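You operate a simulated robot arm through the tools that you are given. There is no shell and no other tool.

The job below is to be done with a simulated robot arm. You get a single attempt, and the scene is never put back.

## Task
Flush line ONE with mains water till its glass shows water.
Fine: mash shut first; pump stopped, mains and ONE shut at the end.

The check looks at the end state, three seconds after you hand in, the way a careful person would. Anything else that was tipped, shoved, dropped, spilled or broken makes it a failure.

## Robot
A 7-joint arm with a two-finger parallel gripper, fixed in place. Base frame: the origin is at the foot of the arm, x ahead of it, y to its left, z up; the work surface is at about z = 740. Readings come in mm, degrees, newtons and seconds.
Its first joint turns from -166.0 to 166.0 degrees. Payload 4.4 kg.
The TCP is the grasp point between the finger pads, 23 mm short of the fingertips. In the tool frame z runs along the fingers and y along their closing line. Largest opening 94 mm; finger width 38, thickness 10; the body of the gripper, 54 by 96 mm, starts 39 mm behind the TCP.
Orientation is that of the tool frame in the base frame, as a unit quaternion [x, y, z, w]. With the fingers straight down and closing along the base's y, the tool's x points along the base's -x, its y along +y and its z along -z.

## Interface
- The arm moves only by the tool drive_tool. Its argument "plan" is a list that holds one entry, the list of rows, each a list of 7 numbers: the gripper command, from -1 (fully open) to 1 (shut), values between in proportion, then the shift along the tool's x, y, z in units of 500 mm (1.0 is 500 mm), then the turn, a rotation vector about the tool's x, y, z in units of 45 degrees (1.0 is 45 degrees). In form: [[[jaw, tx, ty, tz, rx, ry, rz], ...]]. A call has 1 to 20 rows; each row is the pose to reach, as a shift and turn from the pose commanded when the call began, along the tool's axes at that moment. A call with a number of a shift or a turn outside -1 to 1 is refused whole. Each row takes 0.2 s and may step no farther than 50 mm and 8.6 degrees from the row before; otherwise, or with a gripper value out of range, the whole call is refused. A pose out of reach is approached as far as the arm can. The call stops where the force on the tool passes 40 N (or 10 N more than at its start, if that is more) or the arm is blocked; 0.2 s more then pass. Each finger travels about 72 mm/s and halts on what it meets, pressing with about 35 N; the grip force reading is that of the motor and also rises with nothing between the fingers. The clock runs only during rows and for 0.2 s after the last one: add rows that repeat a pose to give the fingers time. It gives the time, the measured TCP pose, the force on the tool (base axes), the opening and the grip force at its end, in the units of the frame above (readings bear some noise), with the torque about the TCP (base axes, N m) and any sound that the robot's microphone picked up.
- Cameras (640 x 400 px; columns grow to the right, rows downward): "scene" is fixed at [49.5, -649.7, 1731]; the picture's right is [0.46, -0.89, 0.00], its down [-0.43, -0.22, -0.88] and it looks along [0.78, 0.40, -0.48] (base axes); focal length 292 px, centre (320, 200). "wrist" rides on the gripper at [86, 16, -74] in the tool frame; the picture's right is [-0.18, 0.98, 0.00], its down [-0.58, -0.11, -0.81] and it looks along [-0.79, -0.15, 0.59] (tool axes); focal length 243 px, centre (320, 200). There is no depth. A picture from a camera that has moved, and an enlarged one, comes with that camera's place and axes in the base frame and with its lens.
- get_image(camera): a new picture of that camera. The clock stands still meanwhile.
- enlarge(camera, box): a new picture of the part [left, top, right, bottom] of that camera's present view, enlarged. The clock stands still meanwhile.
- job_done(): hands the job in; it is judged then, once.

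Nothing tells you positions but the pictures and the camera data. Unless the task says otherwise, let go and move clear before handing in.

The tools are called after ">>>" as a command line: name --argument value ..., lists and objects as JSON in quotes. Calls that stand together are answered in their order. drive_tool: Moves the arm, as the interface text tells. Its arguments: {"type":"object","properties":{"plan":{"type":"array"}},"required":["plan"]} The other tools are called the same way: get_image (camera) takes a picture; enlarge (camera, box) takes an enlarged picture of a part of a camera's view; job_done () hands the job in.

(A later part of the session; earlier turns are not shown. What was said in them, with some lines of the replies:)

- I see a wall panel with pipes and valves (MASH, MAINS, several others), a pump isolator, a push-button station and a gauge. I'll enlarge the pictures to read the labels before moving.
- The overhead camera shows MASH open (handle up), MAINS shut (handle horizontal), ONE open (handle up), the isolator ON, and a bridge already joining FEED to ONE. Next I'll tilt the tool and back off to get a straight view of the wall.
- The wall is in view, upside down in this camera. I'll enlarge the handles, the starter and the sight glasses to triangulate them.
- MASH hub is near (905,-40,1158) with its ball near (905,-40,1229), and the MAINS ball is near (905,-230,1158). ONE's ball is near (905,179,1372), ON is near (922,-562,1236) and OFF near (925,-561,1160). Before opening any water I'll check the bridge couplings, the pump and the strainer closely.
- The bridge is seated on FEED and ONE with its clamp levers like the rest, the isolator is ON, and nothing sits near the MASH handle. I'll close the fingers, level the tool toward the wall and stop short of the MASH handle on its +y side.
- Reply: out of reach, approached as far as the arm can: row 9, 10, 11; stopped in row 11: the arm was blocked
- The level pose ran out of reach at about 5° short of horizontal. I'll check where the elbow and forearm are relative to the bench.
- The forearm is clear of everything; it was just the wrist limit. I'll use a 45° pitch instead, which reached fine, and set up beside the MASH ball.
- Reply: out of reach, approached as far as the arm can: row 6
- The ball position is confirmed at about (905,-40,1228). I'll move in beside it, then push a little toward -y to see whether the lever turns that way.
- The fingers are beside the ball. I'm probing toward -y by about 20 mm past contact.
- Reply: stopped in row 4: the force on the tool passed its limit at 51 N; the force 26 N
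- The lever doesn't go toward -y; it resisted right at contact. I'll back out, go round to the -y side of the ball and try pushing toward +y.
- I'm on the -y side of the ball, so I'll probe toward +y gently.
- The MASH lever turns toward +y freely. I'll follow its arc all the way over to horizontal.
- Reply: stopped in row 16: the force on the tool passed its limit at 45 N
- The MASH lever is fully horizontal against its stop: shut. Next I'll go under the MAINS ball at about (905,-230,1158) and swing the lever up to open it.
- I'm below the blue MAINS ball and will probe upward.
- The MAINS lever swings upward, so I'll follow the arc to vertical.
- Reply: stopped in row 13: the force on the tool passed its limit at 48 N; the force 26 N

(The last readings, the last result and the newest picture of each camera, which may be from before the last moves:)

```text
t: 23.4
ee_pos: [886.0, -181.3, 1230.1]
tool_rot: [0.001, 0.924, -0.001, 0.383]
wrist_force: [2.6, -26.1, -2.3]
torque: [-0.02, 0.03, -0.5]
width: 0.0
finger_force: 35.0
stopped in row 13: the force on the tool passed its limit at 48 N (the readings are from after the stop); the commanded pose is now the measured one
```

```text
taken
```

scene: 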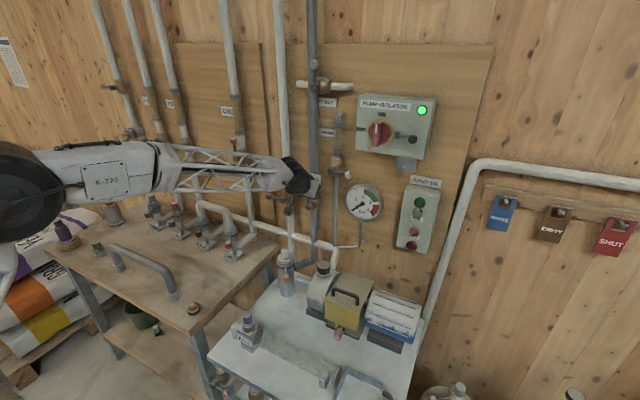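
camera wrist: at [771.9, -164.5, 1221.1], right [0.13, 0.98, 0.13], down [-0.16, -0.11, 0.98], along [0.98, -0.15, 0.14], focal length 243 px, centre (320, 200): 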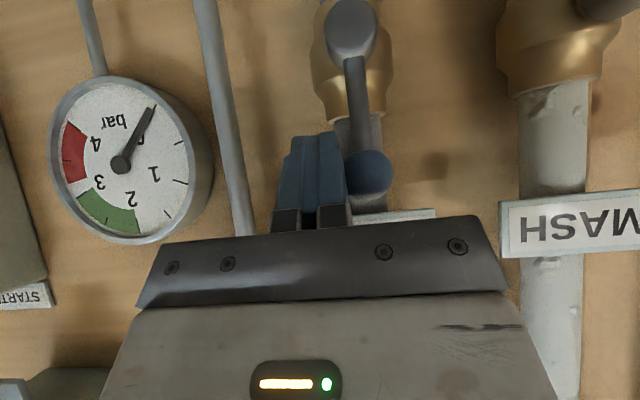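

MAINS is open with its lever vertical against the stop, and the gauge still reads 0. I'll back off and travel to the STARTER, whose ON button is near (922,-562,1236).

>>> drive_tool --plan '[[[1, 0, -0.03, 0, 0, 0, 0], [1, 0.0566, -0.03, -0.0707, 0, 0, 0], [1, 0.1046, -0.03, -0.1386, 0, 0, 0], [1, 0.1046, -0.1215, -0.1386, 0, 0, 0], [1, 0.1046, -0.213, -0.1386, 0, 0, 0], [1, 0.1046, -0.3045, -0.1386, 0, 0, 0], [1, 0.1046, -0.396, -0.1386, 0, 0, 0], [1, 0.1046, -0.4875, -0.1386, 0, 0, 0], [1, 0.1046, -0.579, -0.1386, 0, 0, 0], [1, 0.1046, -0.6705, -0.1386, 0, 0, 0], [1, 0.1046, -0.762, -0.1386, 0, 0, 0], [1, 0.1046, -0.762, -0.1386, 0, 0, 0]]]'

>>> get_image --camera "wrist"

>>> get_image --camera "scene"

>>> enlarge --camera "scene" --box '[265, 155, 345, 215]'

>>> enlarge --camera "scene" --box '[205, 80, 285, 180]'

```text
t: 25.9
ee_pos: [803.3, -561.0, 1240.5]
tool_rot: [0.0, 0.924, -0.001, 0.383]
wrist_force: [-0.1, -0.2, -0.6]
torque: [0.02, 0.06, 0.0]
width: 0.0
finger_force: 34.9
```

```text
taken
camera wrist: at [688.6, -545.3, 1232.2], right [0.13, 0.98, 0.13], down [-0.16, -0.11, 0.98], along [0.98, -0.15, 0.14], focal length 243 px, centre (320, 200)
```

wrist: 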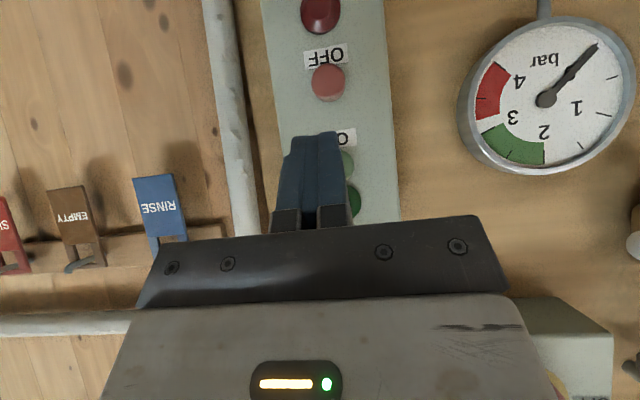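

```text
taken
```

scene: 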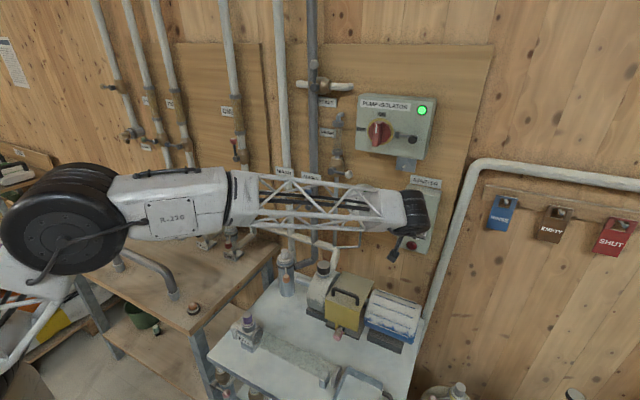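

```text
6.67 times, centred on (305, 185) of scene
camera zoom: at [49.5, -649.7, 1731.0], right [0.46, -0.89, 0.0], down [-0.43, -0.22, -0.88], along [0.78, 0.4, -0.48], focal length 1948 px, centre (420, 300)
```

zoom: 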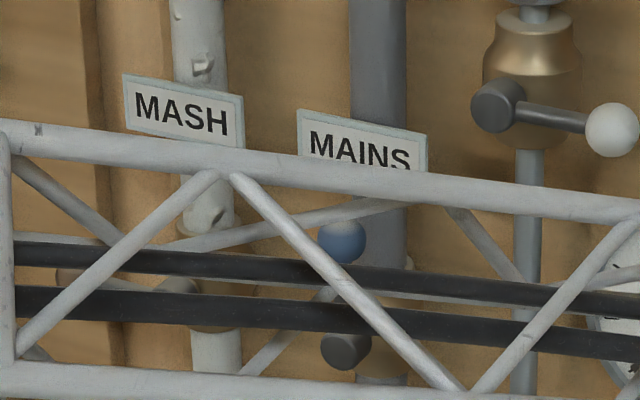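

```text
4.00 times, centred on (245, 130) of scene
camera zoom: at [49.5, -649.7, 1731.0], right [0.46, -0.89, 0.0], down [-0.43, -0.22, -0.88], along [0.78, 0.4, -0.48], focal length 1169 px, centre (620, 480)
```

zoom: 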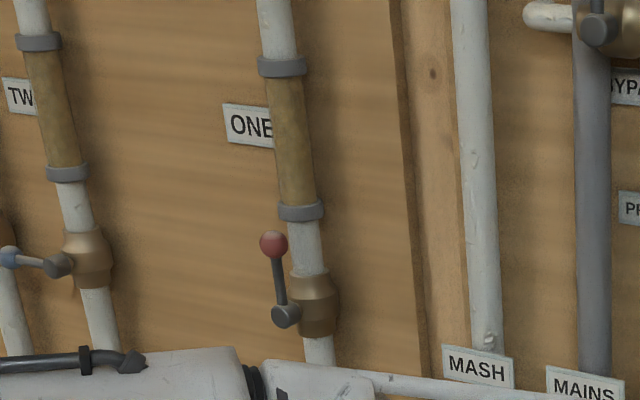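

The fingertip lines up with the ON button at about (922,-560,1234). MAINS still shows open and ONE open with brown in its glass, so I'll press ON slowly.

>>> drive_tool --plan '[[[1, -0.0368, 0, 0.0481, 0, 0, 0], [1, -0.0792, 0, 0.0905, 0, 0, 0], [1, -0.1046, 0, 0.1159, 0, 0, 0], [1, -0.1131, 0, 0.1244, 0, 0, 0], [1, -0.1188, 0, 0.1301, 0, 0, 0], [1, -0.123, 0, 0.1343, 0, 0, 0]]]'

>>> get_image --camera "wrist"

>>> enlarge --camera "scene" --box '[375, 165, 465, 260]'

```text
t: 27.3
ee_pos: [889.5, -561.7, 1238.9]
tool_rot: [-0.001, 0.924, 0.001, 0.382]
wrist_force: [-33.7, 9.2, 0.2]
torque: [-0.02, 0.1, 0.28]
width: 0.0
finger_force: 35.5
heard: click
stopped in row 6: the force on the tool passed its limit at 43 N (the readings are from after the stop); the commanded pose is now the measured one
```

```text
taken
camera wrist: at [774.7, -544.9, 1230.0], right [0.13, 0.98, 0.13], down [-0.16, -0.11, 0.98], along [0.98, -0.15, 0.14], focal length 243 px, centre (320, 200)
```

wrist: 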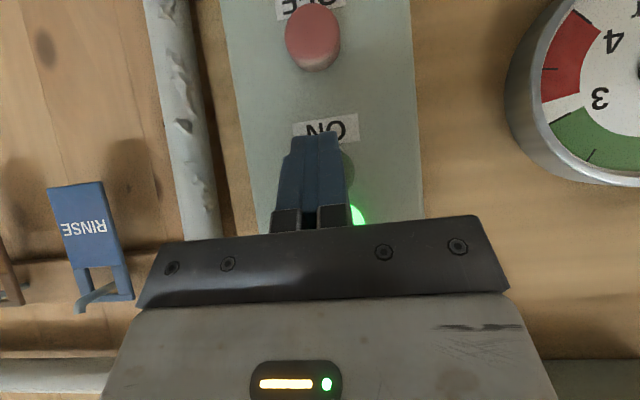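

```text
4.21 times, centred on (420, 212) of scene
camera zoom: at [49.5, -649.7, 1731.0], right [0.46, -0.89, 0.0], down [-0.43, -0.22, -0.88], along [0.78, 0.4, -0.48], focal length 1230 px, centre (-101, 147)
```

zoom: 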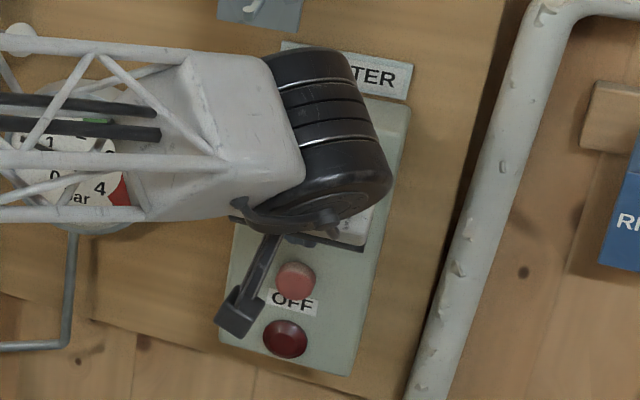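

A click was heard and the green lamp is lit: the pump is running. I'll back off to hover in front of OFF and watch the gauge and glass.

>>> drive_tool --plan '[[[1, 0.0424, 0, -0.0424, 0, 0, 0], [1, 0.0848, 0, -0.0848, 0, 0, 0], [1, 0.1414, 0, -0.0283, 0, 0, 0], [1, 0.1923, 0, 0.0226, 0, 0, 0]]]'

>>> get_image --camera "wrist"

>>> enlarge --camera "scene" --box '[205, 80, 285, 180]'

>>> get_image --camera "scene"

```text
t: 28.3
ee_pos: [830.6, -559.6, 1161.6]
tool_rot: [-0.001, 0.924, 0.0, 0.383]
wrist_force: [-0.8, 0.4, 0.4]
torque: [0.0, 0.02, 0.01]
width: 0.0
finger_force: 35.7
```

```text
taken
camera wrist: at [715.5, -542.6, 1152.4], right [0.13, 0.98, 0.13], down [-0.16, -0.11, 0.98], along [0.98, -0.15, 0.14], focal length 243 px, centre (320, 200)
```

wrist: 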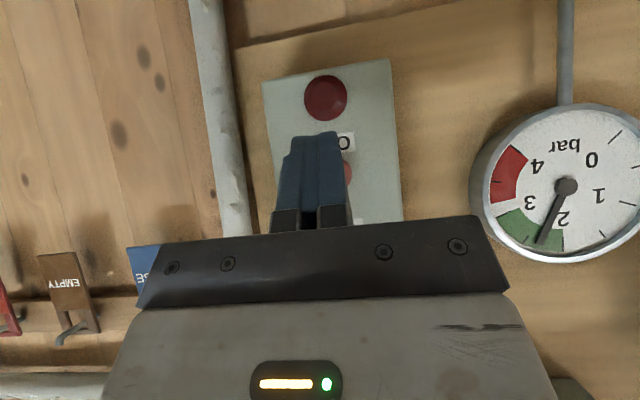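

```text
4.00 times, centred on (245, 130) of scene
camera zoom: at [49.5, -649.7, 1731.0], right [0.46, -0.89, 0.0], down [-0.43, -0.22, -0.88], along [0.78, 0.4, -0.48], focal length 1169 px, centre (620, 480)
```

zoom: 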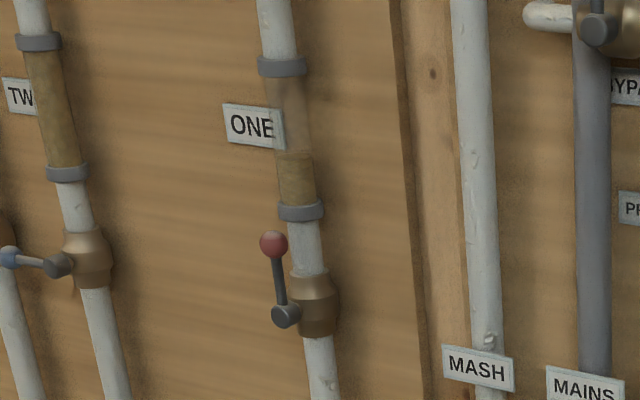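

```text
taken
```

scene: 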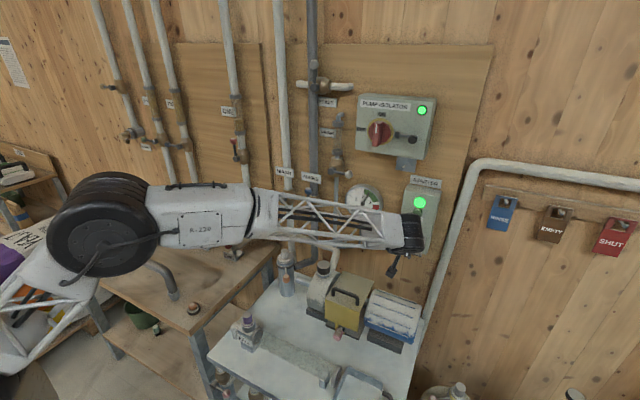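

The pump is running at about 2.4 bar (green zone), and ONE's glass is changing, clear above and brown below. I'll hold position and keep watching.

>>> drive_tool --plan '[[[1, 0, 0, 0, 0, 0, 0], [1, 0, 0, 0, 0, 0, 0], [1, 0, 0, 0, 0, 0, 0], [1, 0, 0, 0, 0, 0, 0], [1, 0, 0, 0, 0, 0, 0]]]'

>>> enlarge --camera "scene" --box '[215, 90, 275, 165]'

>>> get_image --camera "wrist"

```text
t: 29.5
ee_pos: [830.5, -560.9, 1160.4]
tool_rot: [0.0, 0.924, -0.001, 0.381]
wrist_force: [0.6, 1.1, 0.6]
torque: [-0.01, 0.03, 0.03]
width: 0.0
finger_force: 34.6
```

```text
5.33 times, centred on (245, 128) of scene
camera zoom: at [49.5, -649.7, 1731.0], right [0.46, -0.89, 0.0], down [-0.43, -0.22, -0.88], along [0.78, 0.4, -0.48], focal length 1558 px, centre (720, 587)
```

zoom: 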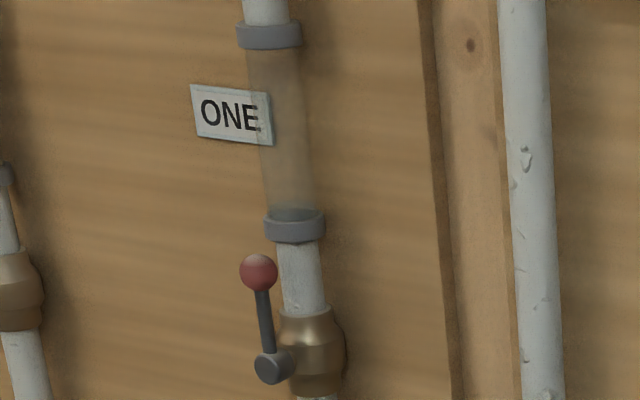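

```text
taken
camera wrist: at [715.6, -542.6, 1151.8], right [0.13, 0.98, 0.13], down [-0.16, -0.11, 0.98], along [0.98, -0.15, 0.14], focal length 243 px, centre (320, 200)
```

wrist: 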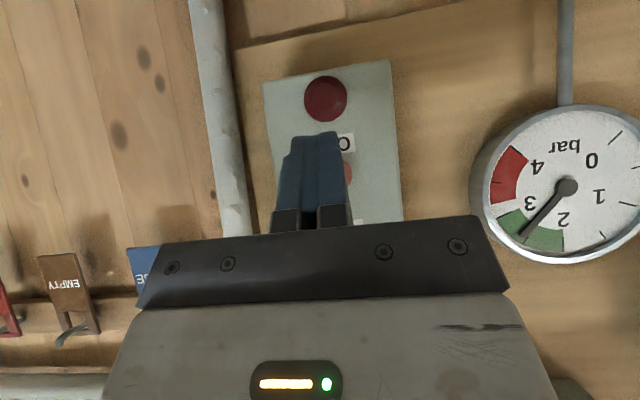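

The brown has left the glass, but I need to know whether it holds water or just air. I'll wait a little and compare it with the PRIME glass.

>>> drive_tool --plan '[[[1, 0, 0, 0, 0, 0, 0], [1, 0, 0, 0, 0, 0, 0], [1, 0, 0, 0, 0, 0, 0], [1, 0, 0, 0, 0, 0, 0]]]'

>>> enlarge --camera "scene" --box '[222, 90, 262, 140]'

>>> enlarge --camera "scene" --box '[318, 105, 358, 155]'

>>> enlarge --camera "scene" --box '[340, 170, 450, 260]'

>>> get_image --camera "wrist"

```text
t: 30.5
ee_pos: [829.2, -559.2, 1160.6]
tool_rot: [0.001, 0.924, -0.001, 0.382]
wrist_force: [-1.1, 0.3, 0.2]
torque: [0.01, 0.0, 0.02]
width: 0.0
finger_force: 34.5
```

```text
8.00 times, centred on (242, 115) of scene
camera zoom: at [49.5, -649.7, 1731.0], right [0.46, -0.89, 0.0], down [-0.43, -0.22, -0.88], along [0.78, 0.4, -0.48], focal length 2337 px, centre (944, 880)
```

zoom: 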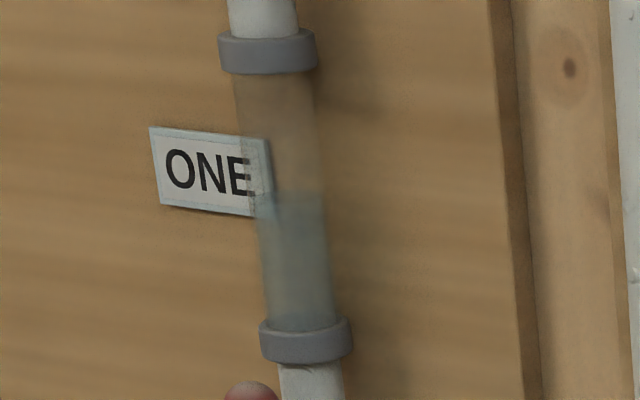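

```text
8.00 times, centred on (338, 130) of scene
camera zoom: at [49.5, -649.7, 1731.0], right [0.46, -0.89, 0.0], down [-0.43, -0.22, -0.88], along [0.78, 0.4, -0.48], focal length 2337 px, centre (176, 760)
```

zoom: 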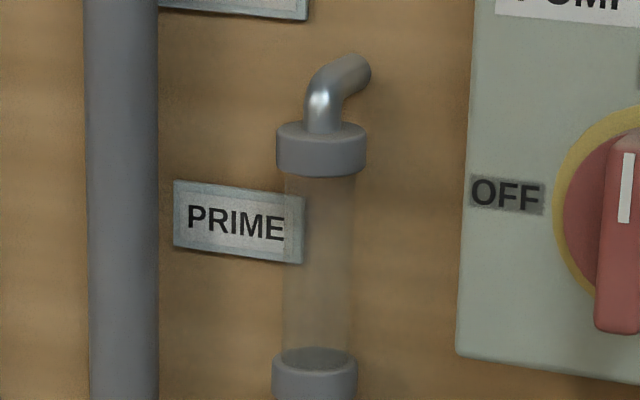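

```text
4.44 times, centred on (395, 215) of scene
camera zoom: at [49.5, -649.7, 1731.0], right [0.46, -0.89, 0.0], down [-0.43, -0.22, -0.88], along [0.78, 0.4, -0.48], focal length 1298 px, centre (-13, 133)
```

zoom: 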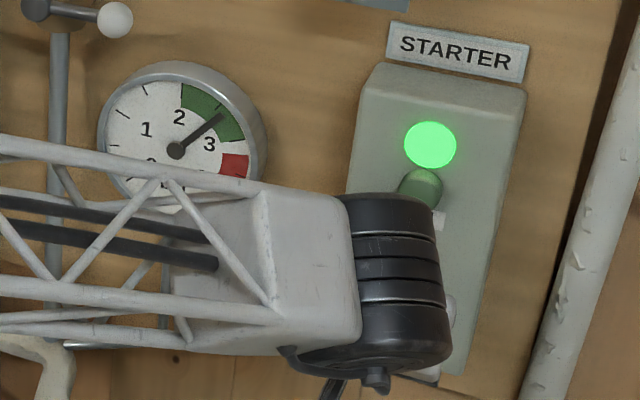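

```text
taken
camera wrist: at [715.6, -542.6, 1151.9], right [0.13, 0.98, 0.13], down [-0.16, -0.11, 0.98], along [0.98, -0.15, 0.14], focal length 243 px, centre (320, 200)
```

wrist: 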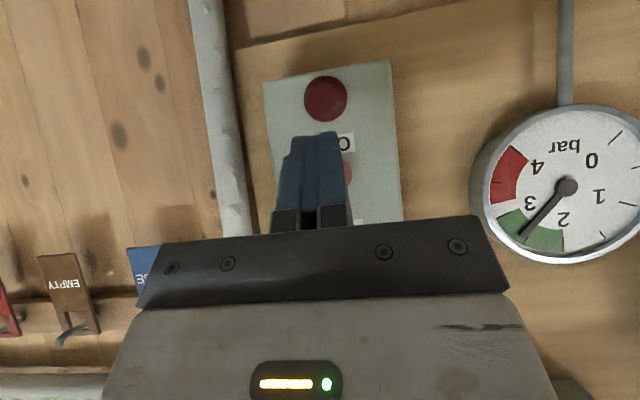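

Bluish water is now rising in ONE's glass. I'll give it another second to fill.

>>> drive_tool --plan '[[[1, 0, 0, 0, 0, 0, 0], [1, 0, 0, 0, 0, 0, 0], [1, 0, 0, 0, 0, 0, 0], [1, 0, 0, 0, 0, 0, 0]]]'

>>> enlarge --camera "scene" --box '[222, 90, 262, 140]'

```text
t: 31.5
ee_pos: [830.6, -559.1, 1161.4]
tool_rot: [0.001, 0.924, -0.001, 0.382]
wrist_force: [-0.7, 0.4, 0.2]
torque: [0.01, 0.03, -0.01]
width: 0.0
finger_force: 34.9
```

```text
8.00 times, centred on (242, 115) of scene
camera zoom: at [49.5, -649.7, 1731.0], right [0.46, -0.89, 0.0], down [-0.43, -0.22, -0.88], along [0.78, 0.4, -0.48], focal length 2337 px, centre (944, 880)
```

zoom: 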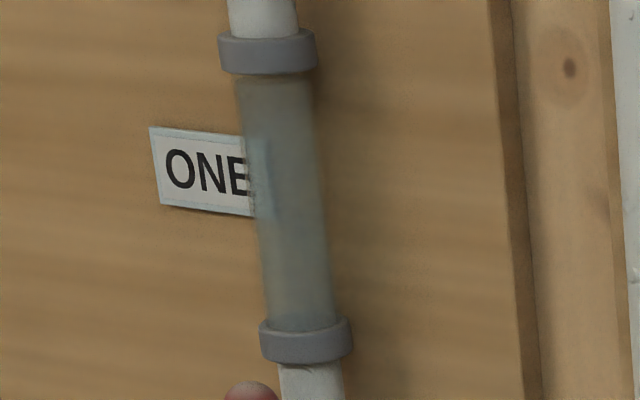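

ONE's glass is full of water. I'll press OFF now.

>>> drive_tool --plan '[[[1, -0.0424, 0, 0.0424, 0, 0, 0], [1, -0.0679, 0, 0.0679, 0, 0, 0], [1, -0.0764, 0, 0.0764, 0, 0, 0], [1, -0.0806, 0, 0.0806, 0, 0, 0], [1, -0.0848, 0, 0.0848, 0, 0, 0], [1, -0.0891, 0, 0.0891, 0, 0, 0], [1, -0.0933, 0, 0.0933, 0, 0, 0], [1, -0.0976, 0, 0.0976, 0, 0, 0]]]'

>>> get_image --camera "wrist"

>>> get_image --camera "scene"

```text
t: 32.8
ee_pos: [889.1, -562.3, 1161.5]
tool_rot: [0.0, 0.924, 0.0, 0.382]
wrist_force: [-33.2, 11.4, 1.7]
torque: [0.07, 0.05, 0.33]
width: 0.0
finger_force: 35.0
heard: click
stopped in row 6: the force on the tool passed its limit at 45 N (the readings are from after the stop); the commanded pose is now the measured one
```

```text
taken
camera wrist: at [774.7, -545.0, 1153.6], right [0.13, 0.98, 0.13], down [-0.16, -0.11, 0.98], along [0.98, -0.15, 0.14], focal length 243 px, centre (320, 200)
```

wrist: 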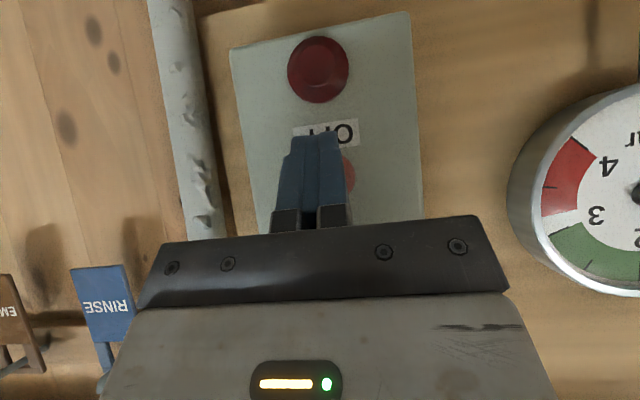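

```text
taken
```

scene: 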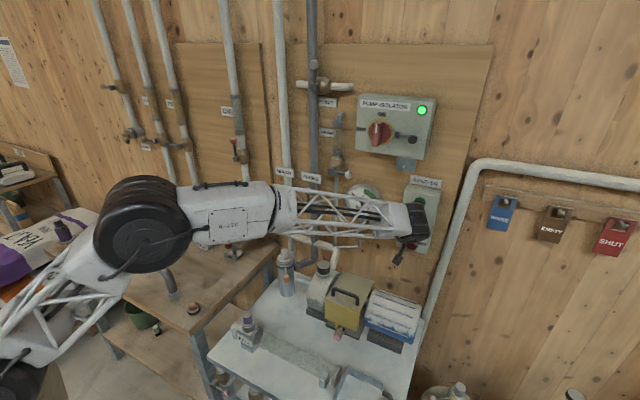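

OFF clicked. I'll withdraw and travel to the +y side of the MAINS ball, checking that the run lamp is out and the gauge is falling.

>>> drive_tool --plan '[[[1, 0.0566, 0, -0.0566, 0, 0, 0], [1, 0.1131, 0, -0.1131, 0, 0, 0], [1, 0.1022, 0.0904, -0.124, 0, 0, 0], [1, 0.0913, 0.1808, -0.1349, 0, 0, 0], [1, 0.0805, 0.2712, -0.1458, 0, 0, 0], [1, 0.0696, 0.3616, -0.1567, 0, 0, 0], [1, 0.0587, 0.452, -0.1676, 0, 0, 0], [1, 0.0478, 0.5424, -0.1784, 0, 0, 0], [1, 0.0369, 0.6328, -0.1893, 0, 0, 0], [1, 0.026, 0.7232, -0.2002, 0, 0, 0], [1, 0.0151, 0.8136, -0.2111, 0, 0, 0], [1, 0.0042, 0.904, -0.222, 0, 0, 0], [1, 0.0042, 0.904, -0.222, 0, 0, 0]]]'

>>> get_image --camera "wrist"

>>> get_image --camera "scene"

>>> enlarge --camera "scene" --box '[340, 170, 450, 260]'

>>> enlarge --camera "scene" --box '[215, 90, 275, 165]'

```text
t: 35.6
ee_pos: [809.8, -107.9, 1239.6]
tool_rot: [0.001, 0.924, -0.001, 0.381]
wrist_force: [-0.8, -0.4, 0.4]
torque: [0.0, -0.03, 0.0]
width: 0.0
finger_force: 34.7
```

```text
taken
camera wrist: at [695.1, -90.0, 1231.1], right [0.13, 0.98, 0.13], down [-0.16, -0.11, 0.98], along [0.98, -0.15, 0.14], focal length 243 px, centre (320, 200)
```

wrist: 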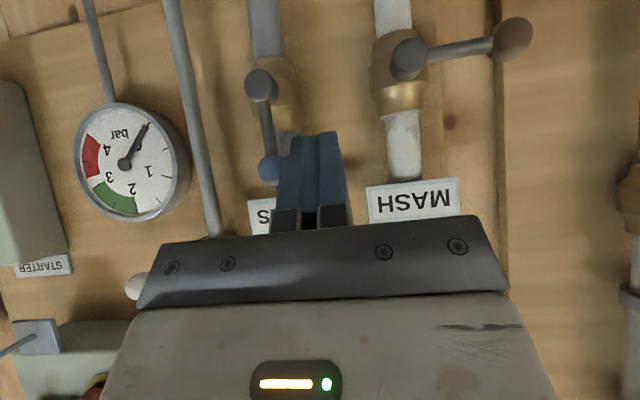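

```text
taken
```

scene: 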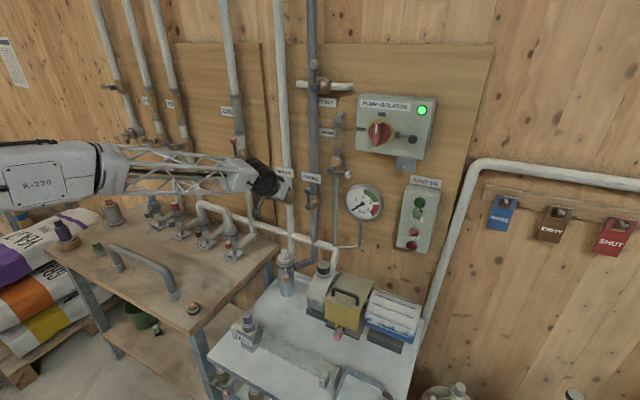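

```text
4.44 times, centred on (395, 215) of scene
camera zoom: at [49.5, -649.7, 1731.0], right [0.46, -0.89, 0.0], down [-0.43, -0.22, -0.88], along [0.78, 0.4, -0.48], focal length 1298 px, centre (-13, 133)
```

zoom: 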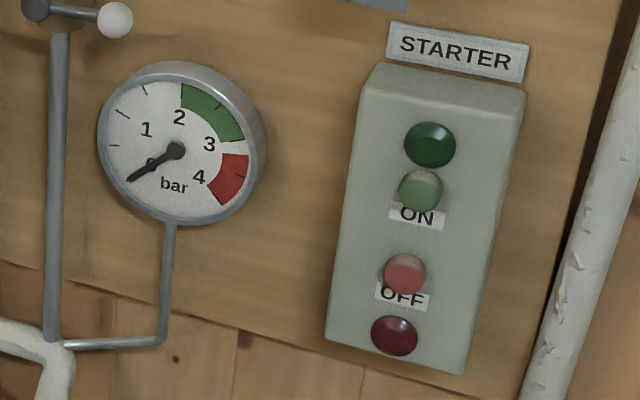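

```text
5.33 times, centred on (245, 128) of scene
camera zoom: at [49.5, -649.7, 1731.0], right [0.46, -0.89, 0.0], down [-0.43, -0.22, -0.88], along [0.78, 0.4, -0.48], focal length 1558 px, centre (720, 587)
```

zoom: 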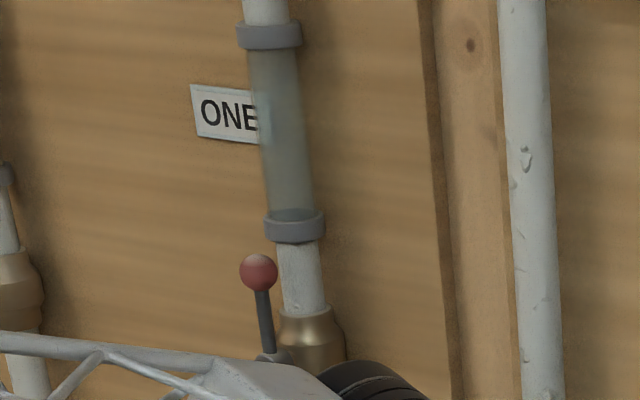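

The pump is stopped (lamp out, gauge at 0) and the glass still holds water. I'll push the MAINS lever back over toward -y to shut it.

>>> drive_tool --plan '[[[1, -0.0636, 0, 0.0636, 0, 0, 0], [1, -0.1273, 0, 0.1273, 0, 0, 0], [1, -0.1273, -0.03, 0.1273, 0, 0, 0], [1, -0.1273, -0.054, 0.1273, 0, 0, 0], [1, -0.1273, -0.072, 0.1273, 0, 0, 0], [1, -0.1273, -0.09, 0.1273, 0, 0, 0], [1, -0.1287, -0.103, 0.1259, 0, 0, 0], [1, -0.1301, -0.115, 0.1244, 0, 0, 0], [1, -0.1315, -0.127, 0.123, 0, 0, 0], [1, -0.1329, -0.139, 0.1216, 0, 0, 0], [1, -0.1329, -0.151, 0.1216, 0, 0, 0], [1, -0.1329, -0.163, 0.1216, 0, 0, 0], [1, -0.1287, -0.175, 0.1259, 0, 0, 0], [1, -0.123, -0.185, 0.1315, 0, 0, 0], [1, -0.1159, -0.195, 0.1386, 0, 0, 0], [1, -0.1089, -0.205, 0.1456, 0, 0, 0], [1, -0.1018, -0.213, 0.1527, 0, 0, 0], [1, -0.0933, -0.221, 0.1612, 0, 0, 0], [1, -0.0848, -0.227, 0.1697, 0, 0, 0], [1, -0.0764, -0.233, 0.1782, 0, 0, 0]]]'

>>> get_image --camera "wrist"

```text
t: 39.8
ee_pos: [899.5, -224.7, 1202.8]
tool_rot: [0.0, 0.924, 0.0, 0.381]
wrist_force: [-1.1, 0.0, 1.6]
torque: [0.0, 0.01, -0.05]
width: 0.1
finger_force: 34.8
```

```text
taken
camera wrist: at [784.4, -208.3, 1194.8], right [0.13, 0.98, 0.13], down [-0.16, -0.11, 0.98], along [0.98, -0.15, 0.14], focal length 243 px, centre (320, 200)
```

wrist: 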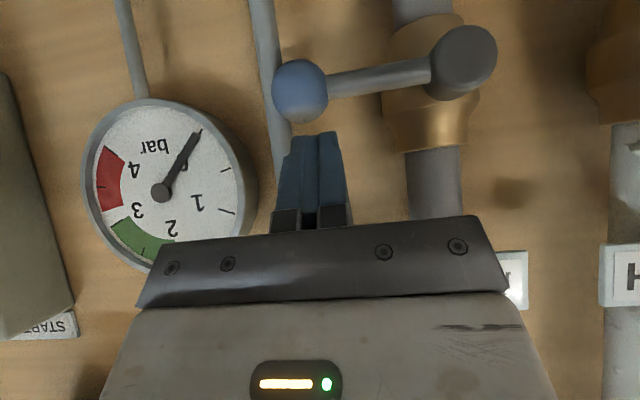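

It's nearly there. I'll press the last few millimetres down to the stop.

>>> drive_tool --plan '[[[1, 0.0042, -0.002, 0.0042, 0, 0, 0], [1, 0.0085, -0.003, 0.0085, 0, 0, 0], [1, 0.0127, -0.004, 0.0127, 0, 0, 0], [1, 0.0156, -0.004, 0.0156, 0, 0, 0], [1, 0.0184, -0.004, 0.0184, 0, 0, 0], [1, 0.0212, -0.004, 0.0212, 0, 0, 0]]]'

>>> get_image --camera "wrist"

>>> enlarge --camera "scene" --box '[225, 140, 345, 240]'

```text
t: 40.5
ee_pos: [900.9, -226.9, 1204.1]
tool_rot: [-0.001, 0.923, 0.001, 0.384]
wrist_force: [0.5, 1.6, 8.5]
torque: [0.0, -0.03, -0.08]
width: 0.0
finger_force: 35.2
stopped in row 3: the force on the tool passed its limit at 45 N (the readings are from after the stop); the commanded pose is now the measured one
```

```text
taken
camera wrist: at [785.4, -209.9, 1193.9], right [0.13, 0.98, 0.13], down [-0.16, -0.11, 0.98], along [0.98, -0.15, 0.15], focal length 243 px, centre (320, 200)
```

wrist: 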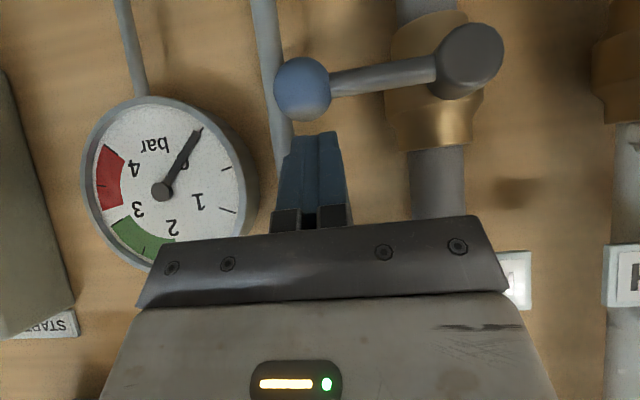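

```text
4.00 times, centred on (285, 190) of scene
camera zoom: at [49.5, -649.7, 1731.0], right [0.46, -0.89, 0.0], down [-0.43, -0.22, -0.88], along [0.78, 0.4, -0.48], focal length 1169 px, centre (460, 240)
```

zoom: 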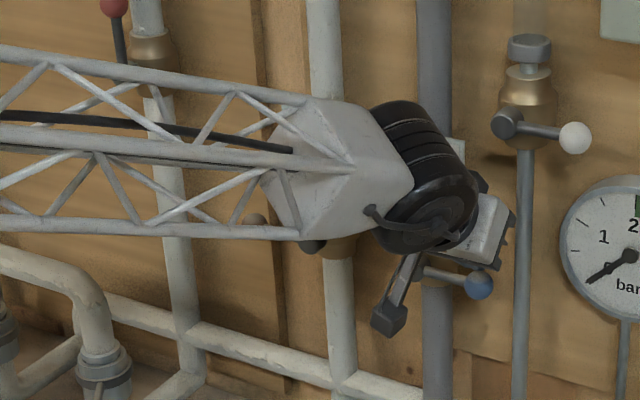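

MAINS is shut against its stop. Next I'll go to the -y side of ONE's red ball at about (905,180,1373).

>>> drive_tool --plan '[[[1, -0.017, 0, -0.017, 0, 0, 0], [1, 0.0396, 0, -0.0735, 0, 0, 0], [1, 0.0933, 0, -0.1329, 0, 0, 0], [1, 0.0645, 0.0868, -0.1618, 0, 0, 0], [1, 0.0356, 0.1736, -0.1906, 0, 0, 0], [1, 0.0069, 0.2604, -0.2193, 0, 0, 0], [1, -0.0219, 0.3472, -0.2482, 0, 0, 0], [1, -0.0508, 0.434, -0.277, 0, 0, 0], [1, -0.0796, 0.5208, -0.3058, 0, 0, 0], [1, -0.1083, 0.6076, -0.3346, 0, 0, 0], [1, -0.1372, 0.6938, -0.3634, 0, 0, 0], [1, -0.1372, 0.6938, -0.3634, 0, 0, 0]]]'

>>> get_image --camera "wrist"

>>> enlarge --camera "scene" --box '[205, 80, 345, 240]'

```text
t: 43.1
ee_pos: [818.9, 120.0, 1379.8]
tool_rot: [-0.001, 0.923, 0.0, 0.385]
wrist_force: [-0.1, 0.6, 0.6]
torque: [0.0, 0.03, 0.0]
width: 0.1
finger_force: 34.9
```

```text
taken
camera wrist: at [704.4, 137.5, 1369.6], right [0.13, 0.98, 0.13], down [-0.16, -0.11, 0.98], along [0.98, -0.15, 0.15], focal length 243 px, centre (320, 200)
```

wrist: 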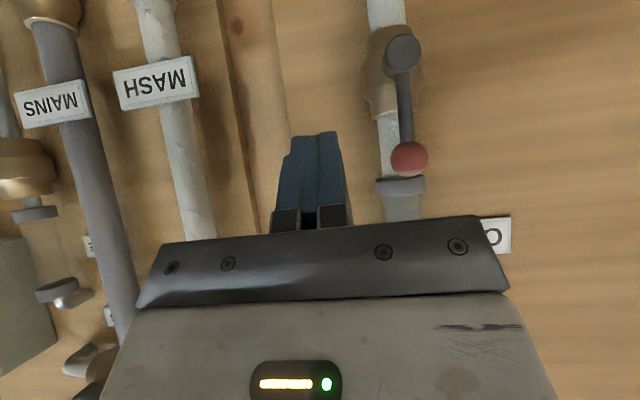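

```text
2.50 times, centred on (275, 160) of scene
camera zoom: at [49.5, -649.7, 1731.0], right [0.46, -0.89, 0.0], down [-0.43, -0.22, -0.88], along [0.78, 0.4, -0.48], focal length 730 px, centre (432, 300)
```

zoom: 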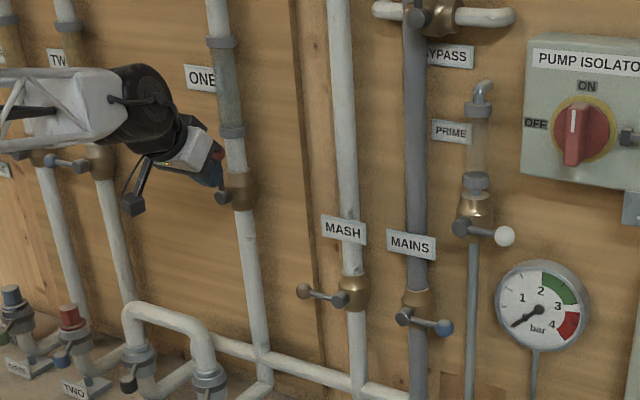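

ONE's lever is confirmed at y≈181, with MAINS and MASH both visibly horizontal. I'll move in and push toward +y, the same side TWO and THREE shut.

>>> drive_tool --plan '[[[1, -0.0566, 0, 0.0566, 0, 0, 0], [1, -0.1117, 0, 0.1117, 0, 0, 0], [1, -0.1117, 0.04, 0.1117, 0, 0, 0], [1, -0.1117, 0.064, 0.1117, 0, 0, 0], [1, -0.1117, 0.076, 0.1117, 0, 0, 0], [1, -0.1117, 0.088, 0.1117, 0, 0, 0], [1, -0.1117, 0.1, 0.1117, 0, 0, 0], [1, -0.1117, 0.112, 0.1117, 0, 0, 0]]]'

>>> get_image --camera "wrist"

```text
t: 44.9
ee_pos: [897.9, 175.0, 1378.8]
tool_rot: [0.0, 0.923, 0.0, 0.384]
wrist_force: [-0.4, 0.8, -0.1]
torque: [0.01, -0.03, -0.03]
width: 0.1
finger_force: 35.0
```

```text
taken
camera wrist: at [783.4, 191.6, 1369.1], right [0.13, 0.98, 0.13], down [-0.16, -0.11, 0.98], along [0.98, -0.15, 0.15], focal length 243 px, centre (320, 200)
```

wrist: 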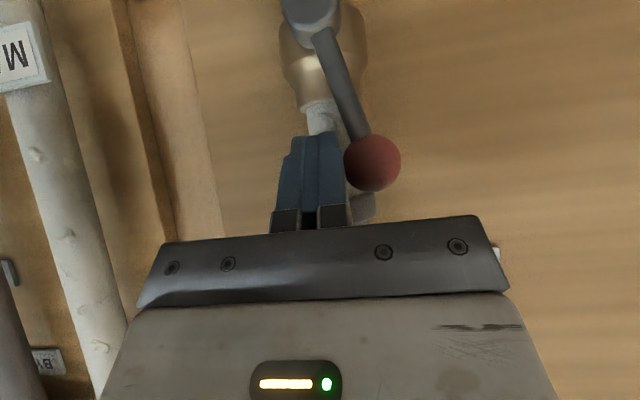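

ONE turns toward +y too, so I'll follow the same arc down to horizontal.

>>> drive_tool --plan '[[[1, -0.0014, 0.012, -0.0014, 0, 0, 0], [1, -0.0028, 0.024, -0.0028, 0, 0, 0], [1, -0.0042, 0.036, -0.0042, 0, 0, 0], [1, -0.0057, 0.048, -0.0057, 0, 0, 0], [1, -0.0064, 0.06, -0.0064, 0, 0, 0], [1, -0.0057, 0.072, -0.0057, 0, 0, 0], [1, -0.0014, 0.084, -0.0014, 0, 0, 0], [1, 0.0042, 0.094, 0.0042, 0, 0, 0], [1, 0.0113, 0.104, 0.0113, 0, 0, 0], [1, 0.0184, 0.114, 0.0184, 0, 0, 0], [1, 0.0255, 0.122, 0.0255, 0, 0, 0], [1, 0.0339, 0.13, 0.0339, 0, 0, 0], [1, 0.0424, 0.136, 0.0424, 0, 0, 0], [1, 0.0509, 0.142, 0.0509, 0, 0, 0], [1, 0.0552, 0.146, 0.0552, 0, 0, 0], [1, 0.0594, 0.146, 0.0594, 0, 0, 0], [1, 0.0637, 0.146, 0.0637, 0, 0, 0], [1, 0.0679, 0.146, 0.0679, 0, 0, 0]]]'

>>> get_image --camera "wrist"

```text
t: 48.4
ee_pos: [897.3, 248.6, 1342.6]
tool_rot: [0.0, 0.922, 0.001, 0.388]
wrist_force: [-1.8, 0.3, 6.1]
torque: [0.01, 0.04, 0.05]
width: 0.0
finger_force: 35.0
stopped in row 17: the force on the tool passed its limit at 43 N (the readings are from after the stop); the commanded pose is now the measured one
```

```text
taken
camera wrist: at [783.1, 265.9, 1332.3], right [0.13, 0.98, 0.13], down [-0.17, -0.11, 0.98], along [0.98, -0.15, 0.15], focal length 243 px, centre (320, 200)
```

wrist: 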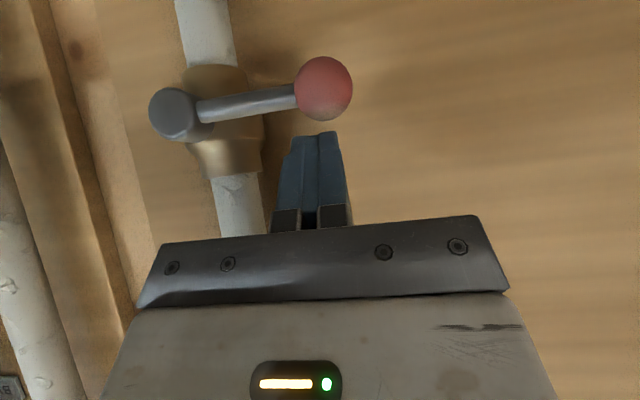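

ONE is shut against its stop. I'll back well clear and check every state.

>>> drive_tool --plan '[[[1, -0.017, 0, -0.017, 0, 0, 0], [1, 0.0396, 0, -0.0735, 0, 0, 0], [1, 0.0962, 0, -0.1301, 0, 0, 0], [1, 0.1527, 0, -0.1867, 0, 0, 0], [1, 0.2093, 0, -0.2432, 0, 0, 0], [1, 0.2659, 0, -0.2998, 0, 0, 0], [1, 0.3224, 0, -0.3564, 0, 0, 0], [1, 0.3224, 0, -0.3564, 0, 0, 0]]]'

>>> get_image --camera "scene"

>>> get_image --camera "wrist"

>>> enlarge --camera "scene" --box '[205, 80, 345, 240]'

>>> enlarge --camera "scene" --box '[340, 80, 450, 260]'

>>> enlarge --camera "scene" --box '[30, 190, 430, 400]'

```text
t: 50.2
ee_pos: [657.5, 246.8, 1353.0]
tool_rot: [0.0, 0.922, -0.001, 0.388]
wrist_force: [-0.4, 0.2, -0.4]
torque: [0.04, -0.02, 0.0]
width: 0.0
finger_force: 35.3
```

```text
taken
```

scene: 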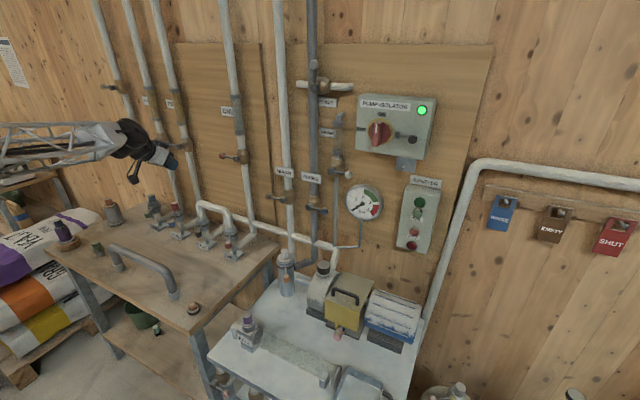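

```text
taken
camera wrist: at [542.8, 263.7, 1342.7], right [0.13, 0.98, 0.13], down [-0.17, -0.11, 0.98], along [0.98, -0.15, 0.15], focal length 243 px, centre (320, 200)
```

wrist: 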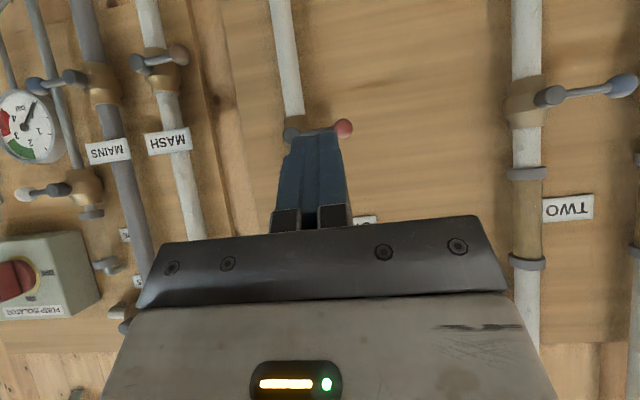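

```text
2.50 times, centred on (275, 160) of scene
camera zoom: at [49.5, -649.7, 1731.0], right [0.46, -0.89, 0.0], down [-0.43, -0.22, -0.88], along [0.78, 0.4, -0.48], focal length 730 px, centre (432, 300)
```

zoom: 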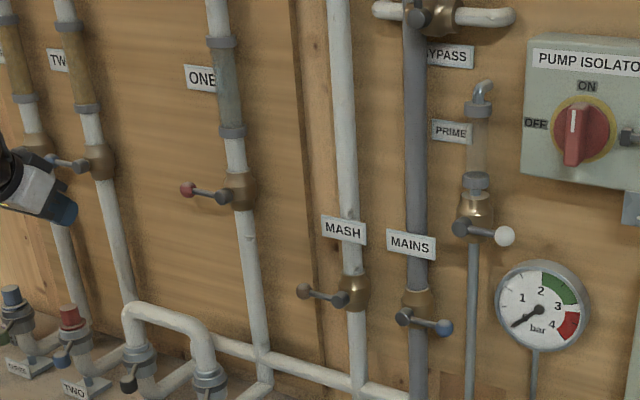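

```text
2.22 times, centred on (395, 170) of scene
camera zoom: at [49.5, -649.7, 1731.0], right [0.46, -0.89, 0.0], down [-0.43, -0.22, -0.88], along [0.78, 0.4, -0.48], focal length 649 px, centre (153, 267)
```

zoom: 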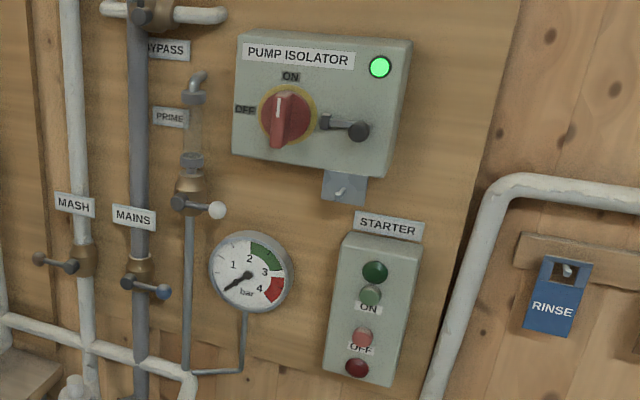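

```text
1.60 times, centred on (230, 295) of scene
camera zoom: at [49.5, -649.7, 1731.0], right [0.46, -0.89, 0.0], down [-0.43, -0.22, -0.88], along [0.78, 0.4, -0.48], focal length 468 px, centre (464, 48)
```

zoom: 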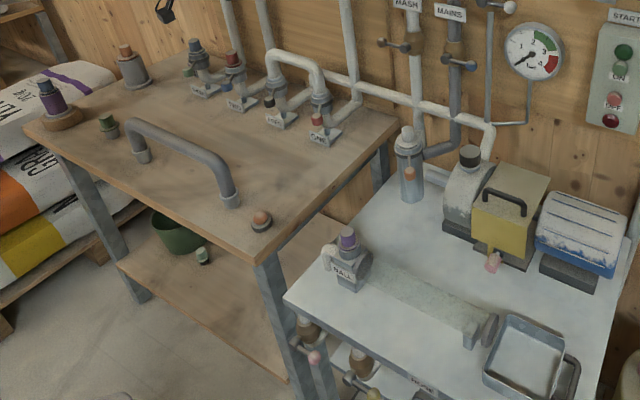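

All the end states check out. MASH, MAINS and ONE levers are horizontal (shut), the pump's lamp is out with the gauge at 0, and ONE's glass shows water. Nothing else has been disturbed and the arm is clear, so I'm handing in.

>>> job_done

```text
The job is handed in.
```

Line ONE has been flushed with mains water, and its sight glass now shows water. The job is handed in; no verdict came back.

- **Order:** I shut MASH first, then opened MAINS and started the pump. It ran for about five seconds at roughly 2.5 bar, until the brown had cleared and the glass was full of water.
- **End state:** The pump is stopped, with its run lamp out and the gauge at 0. MAINS and ONE are both shut against their stops, and MASH is still shut.
- **Probing MASH:** I first pushed the MASH lever the wrong way. It stopped at contact at about 51 N and did not move, and I saw no damage.
- **Everything else:** In the final pictures nothing else looked moved, spilled or broken. The arm is backed well clear of the wall.
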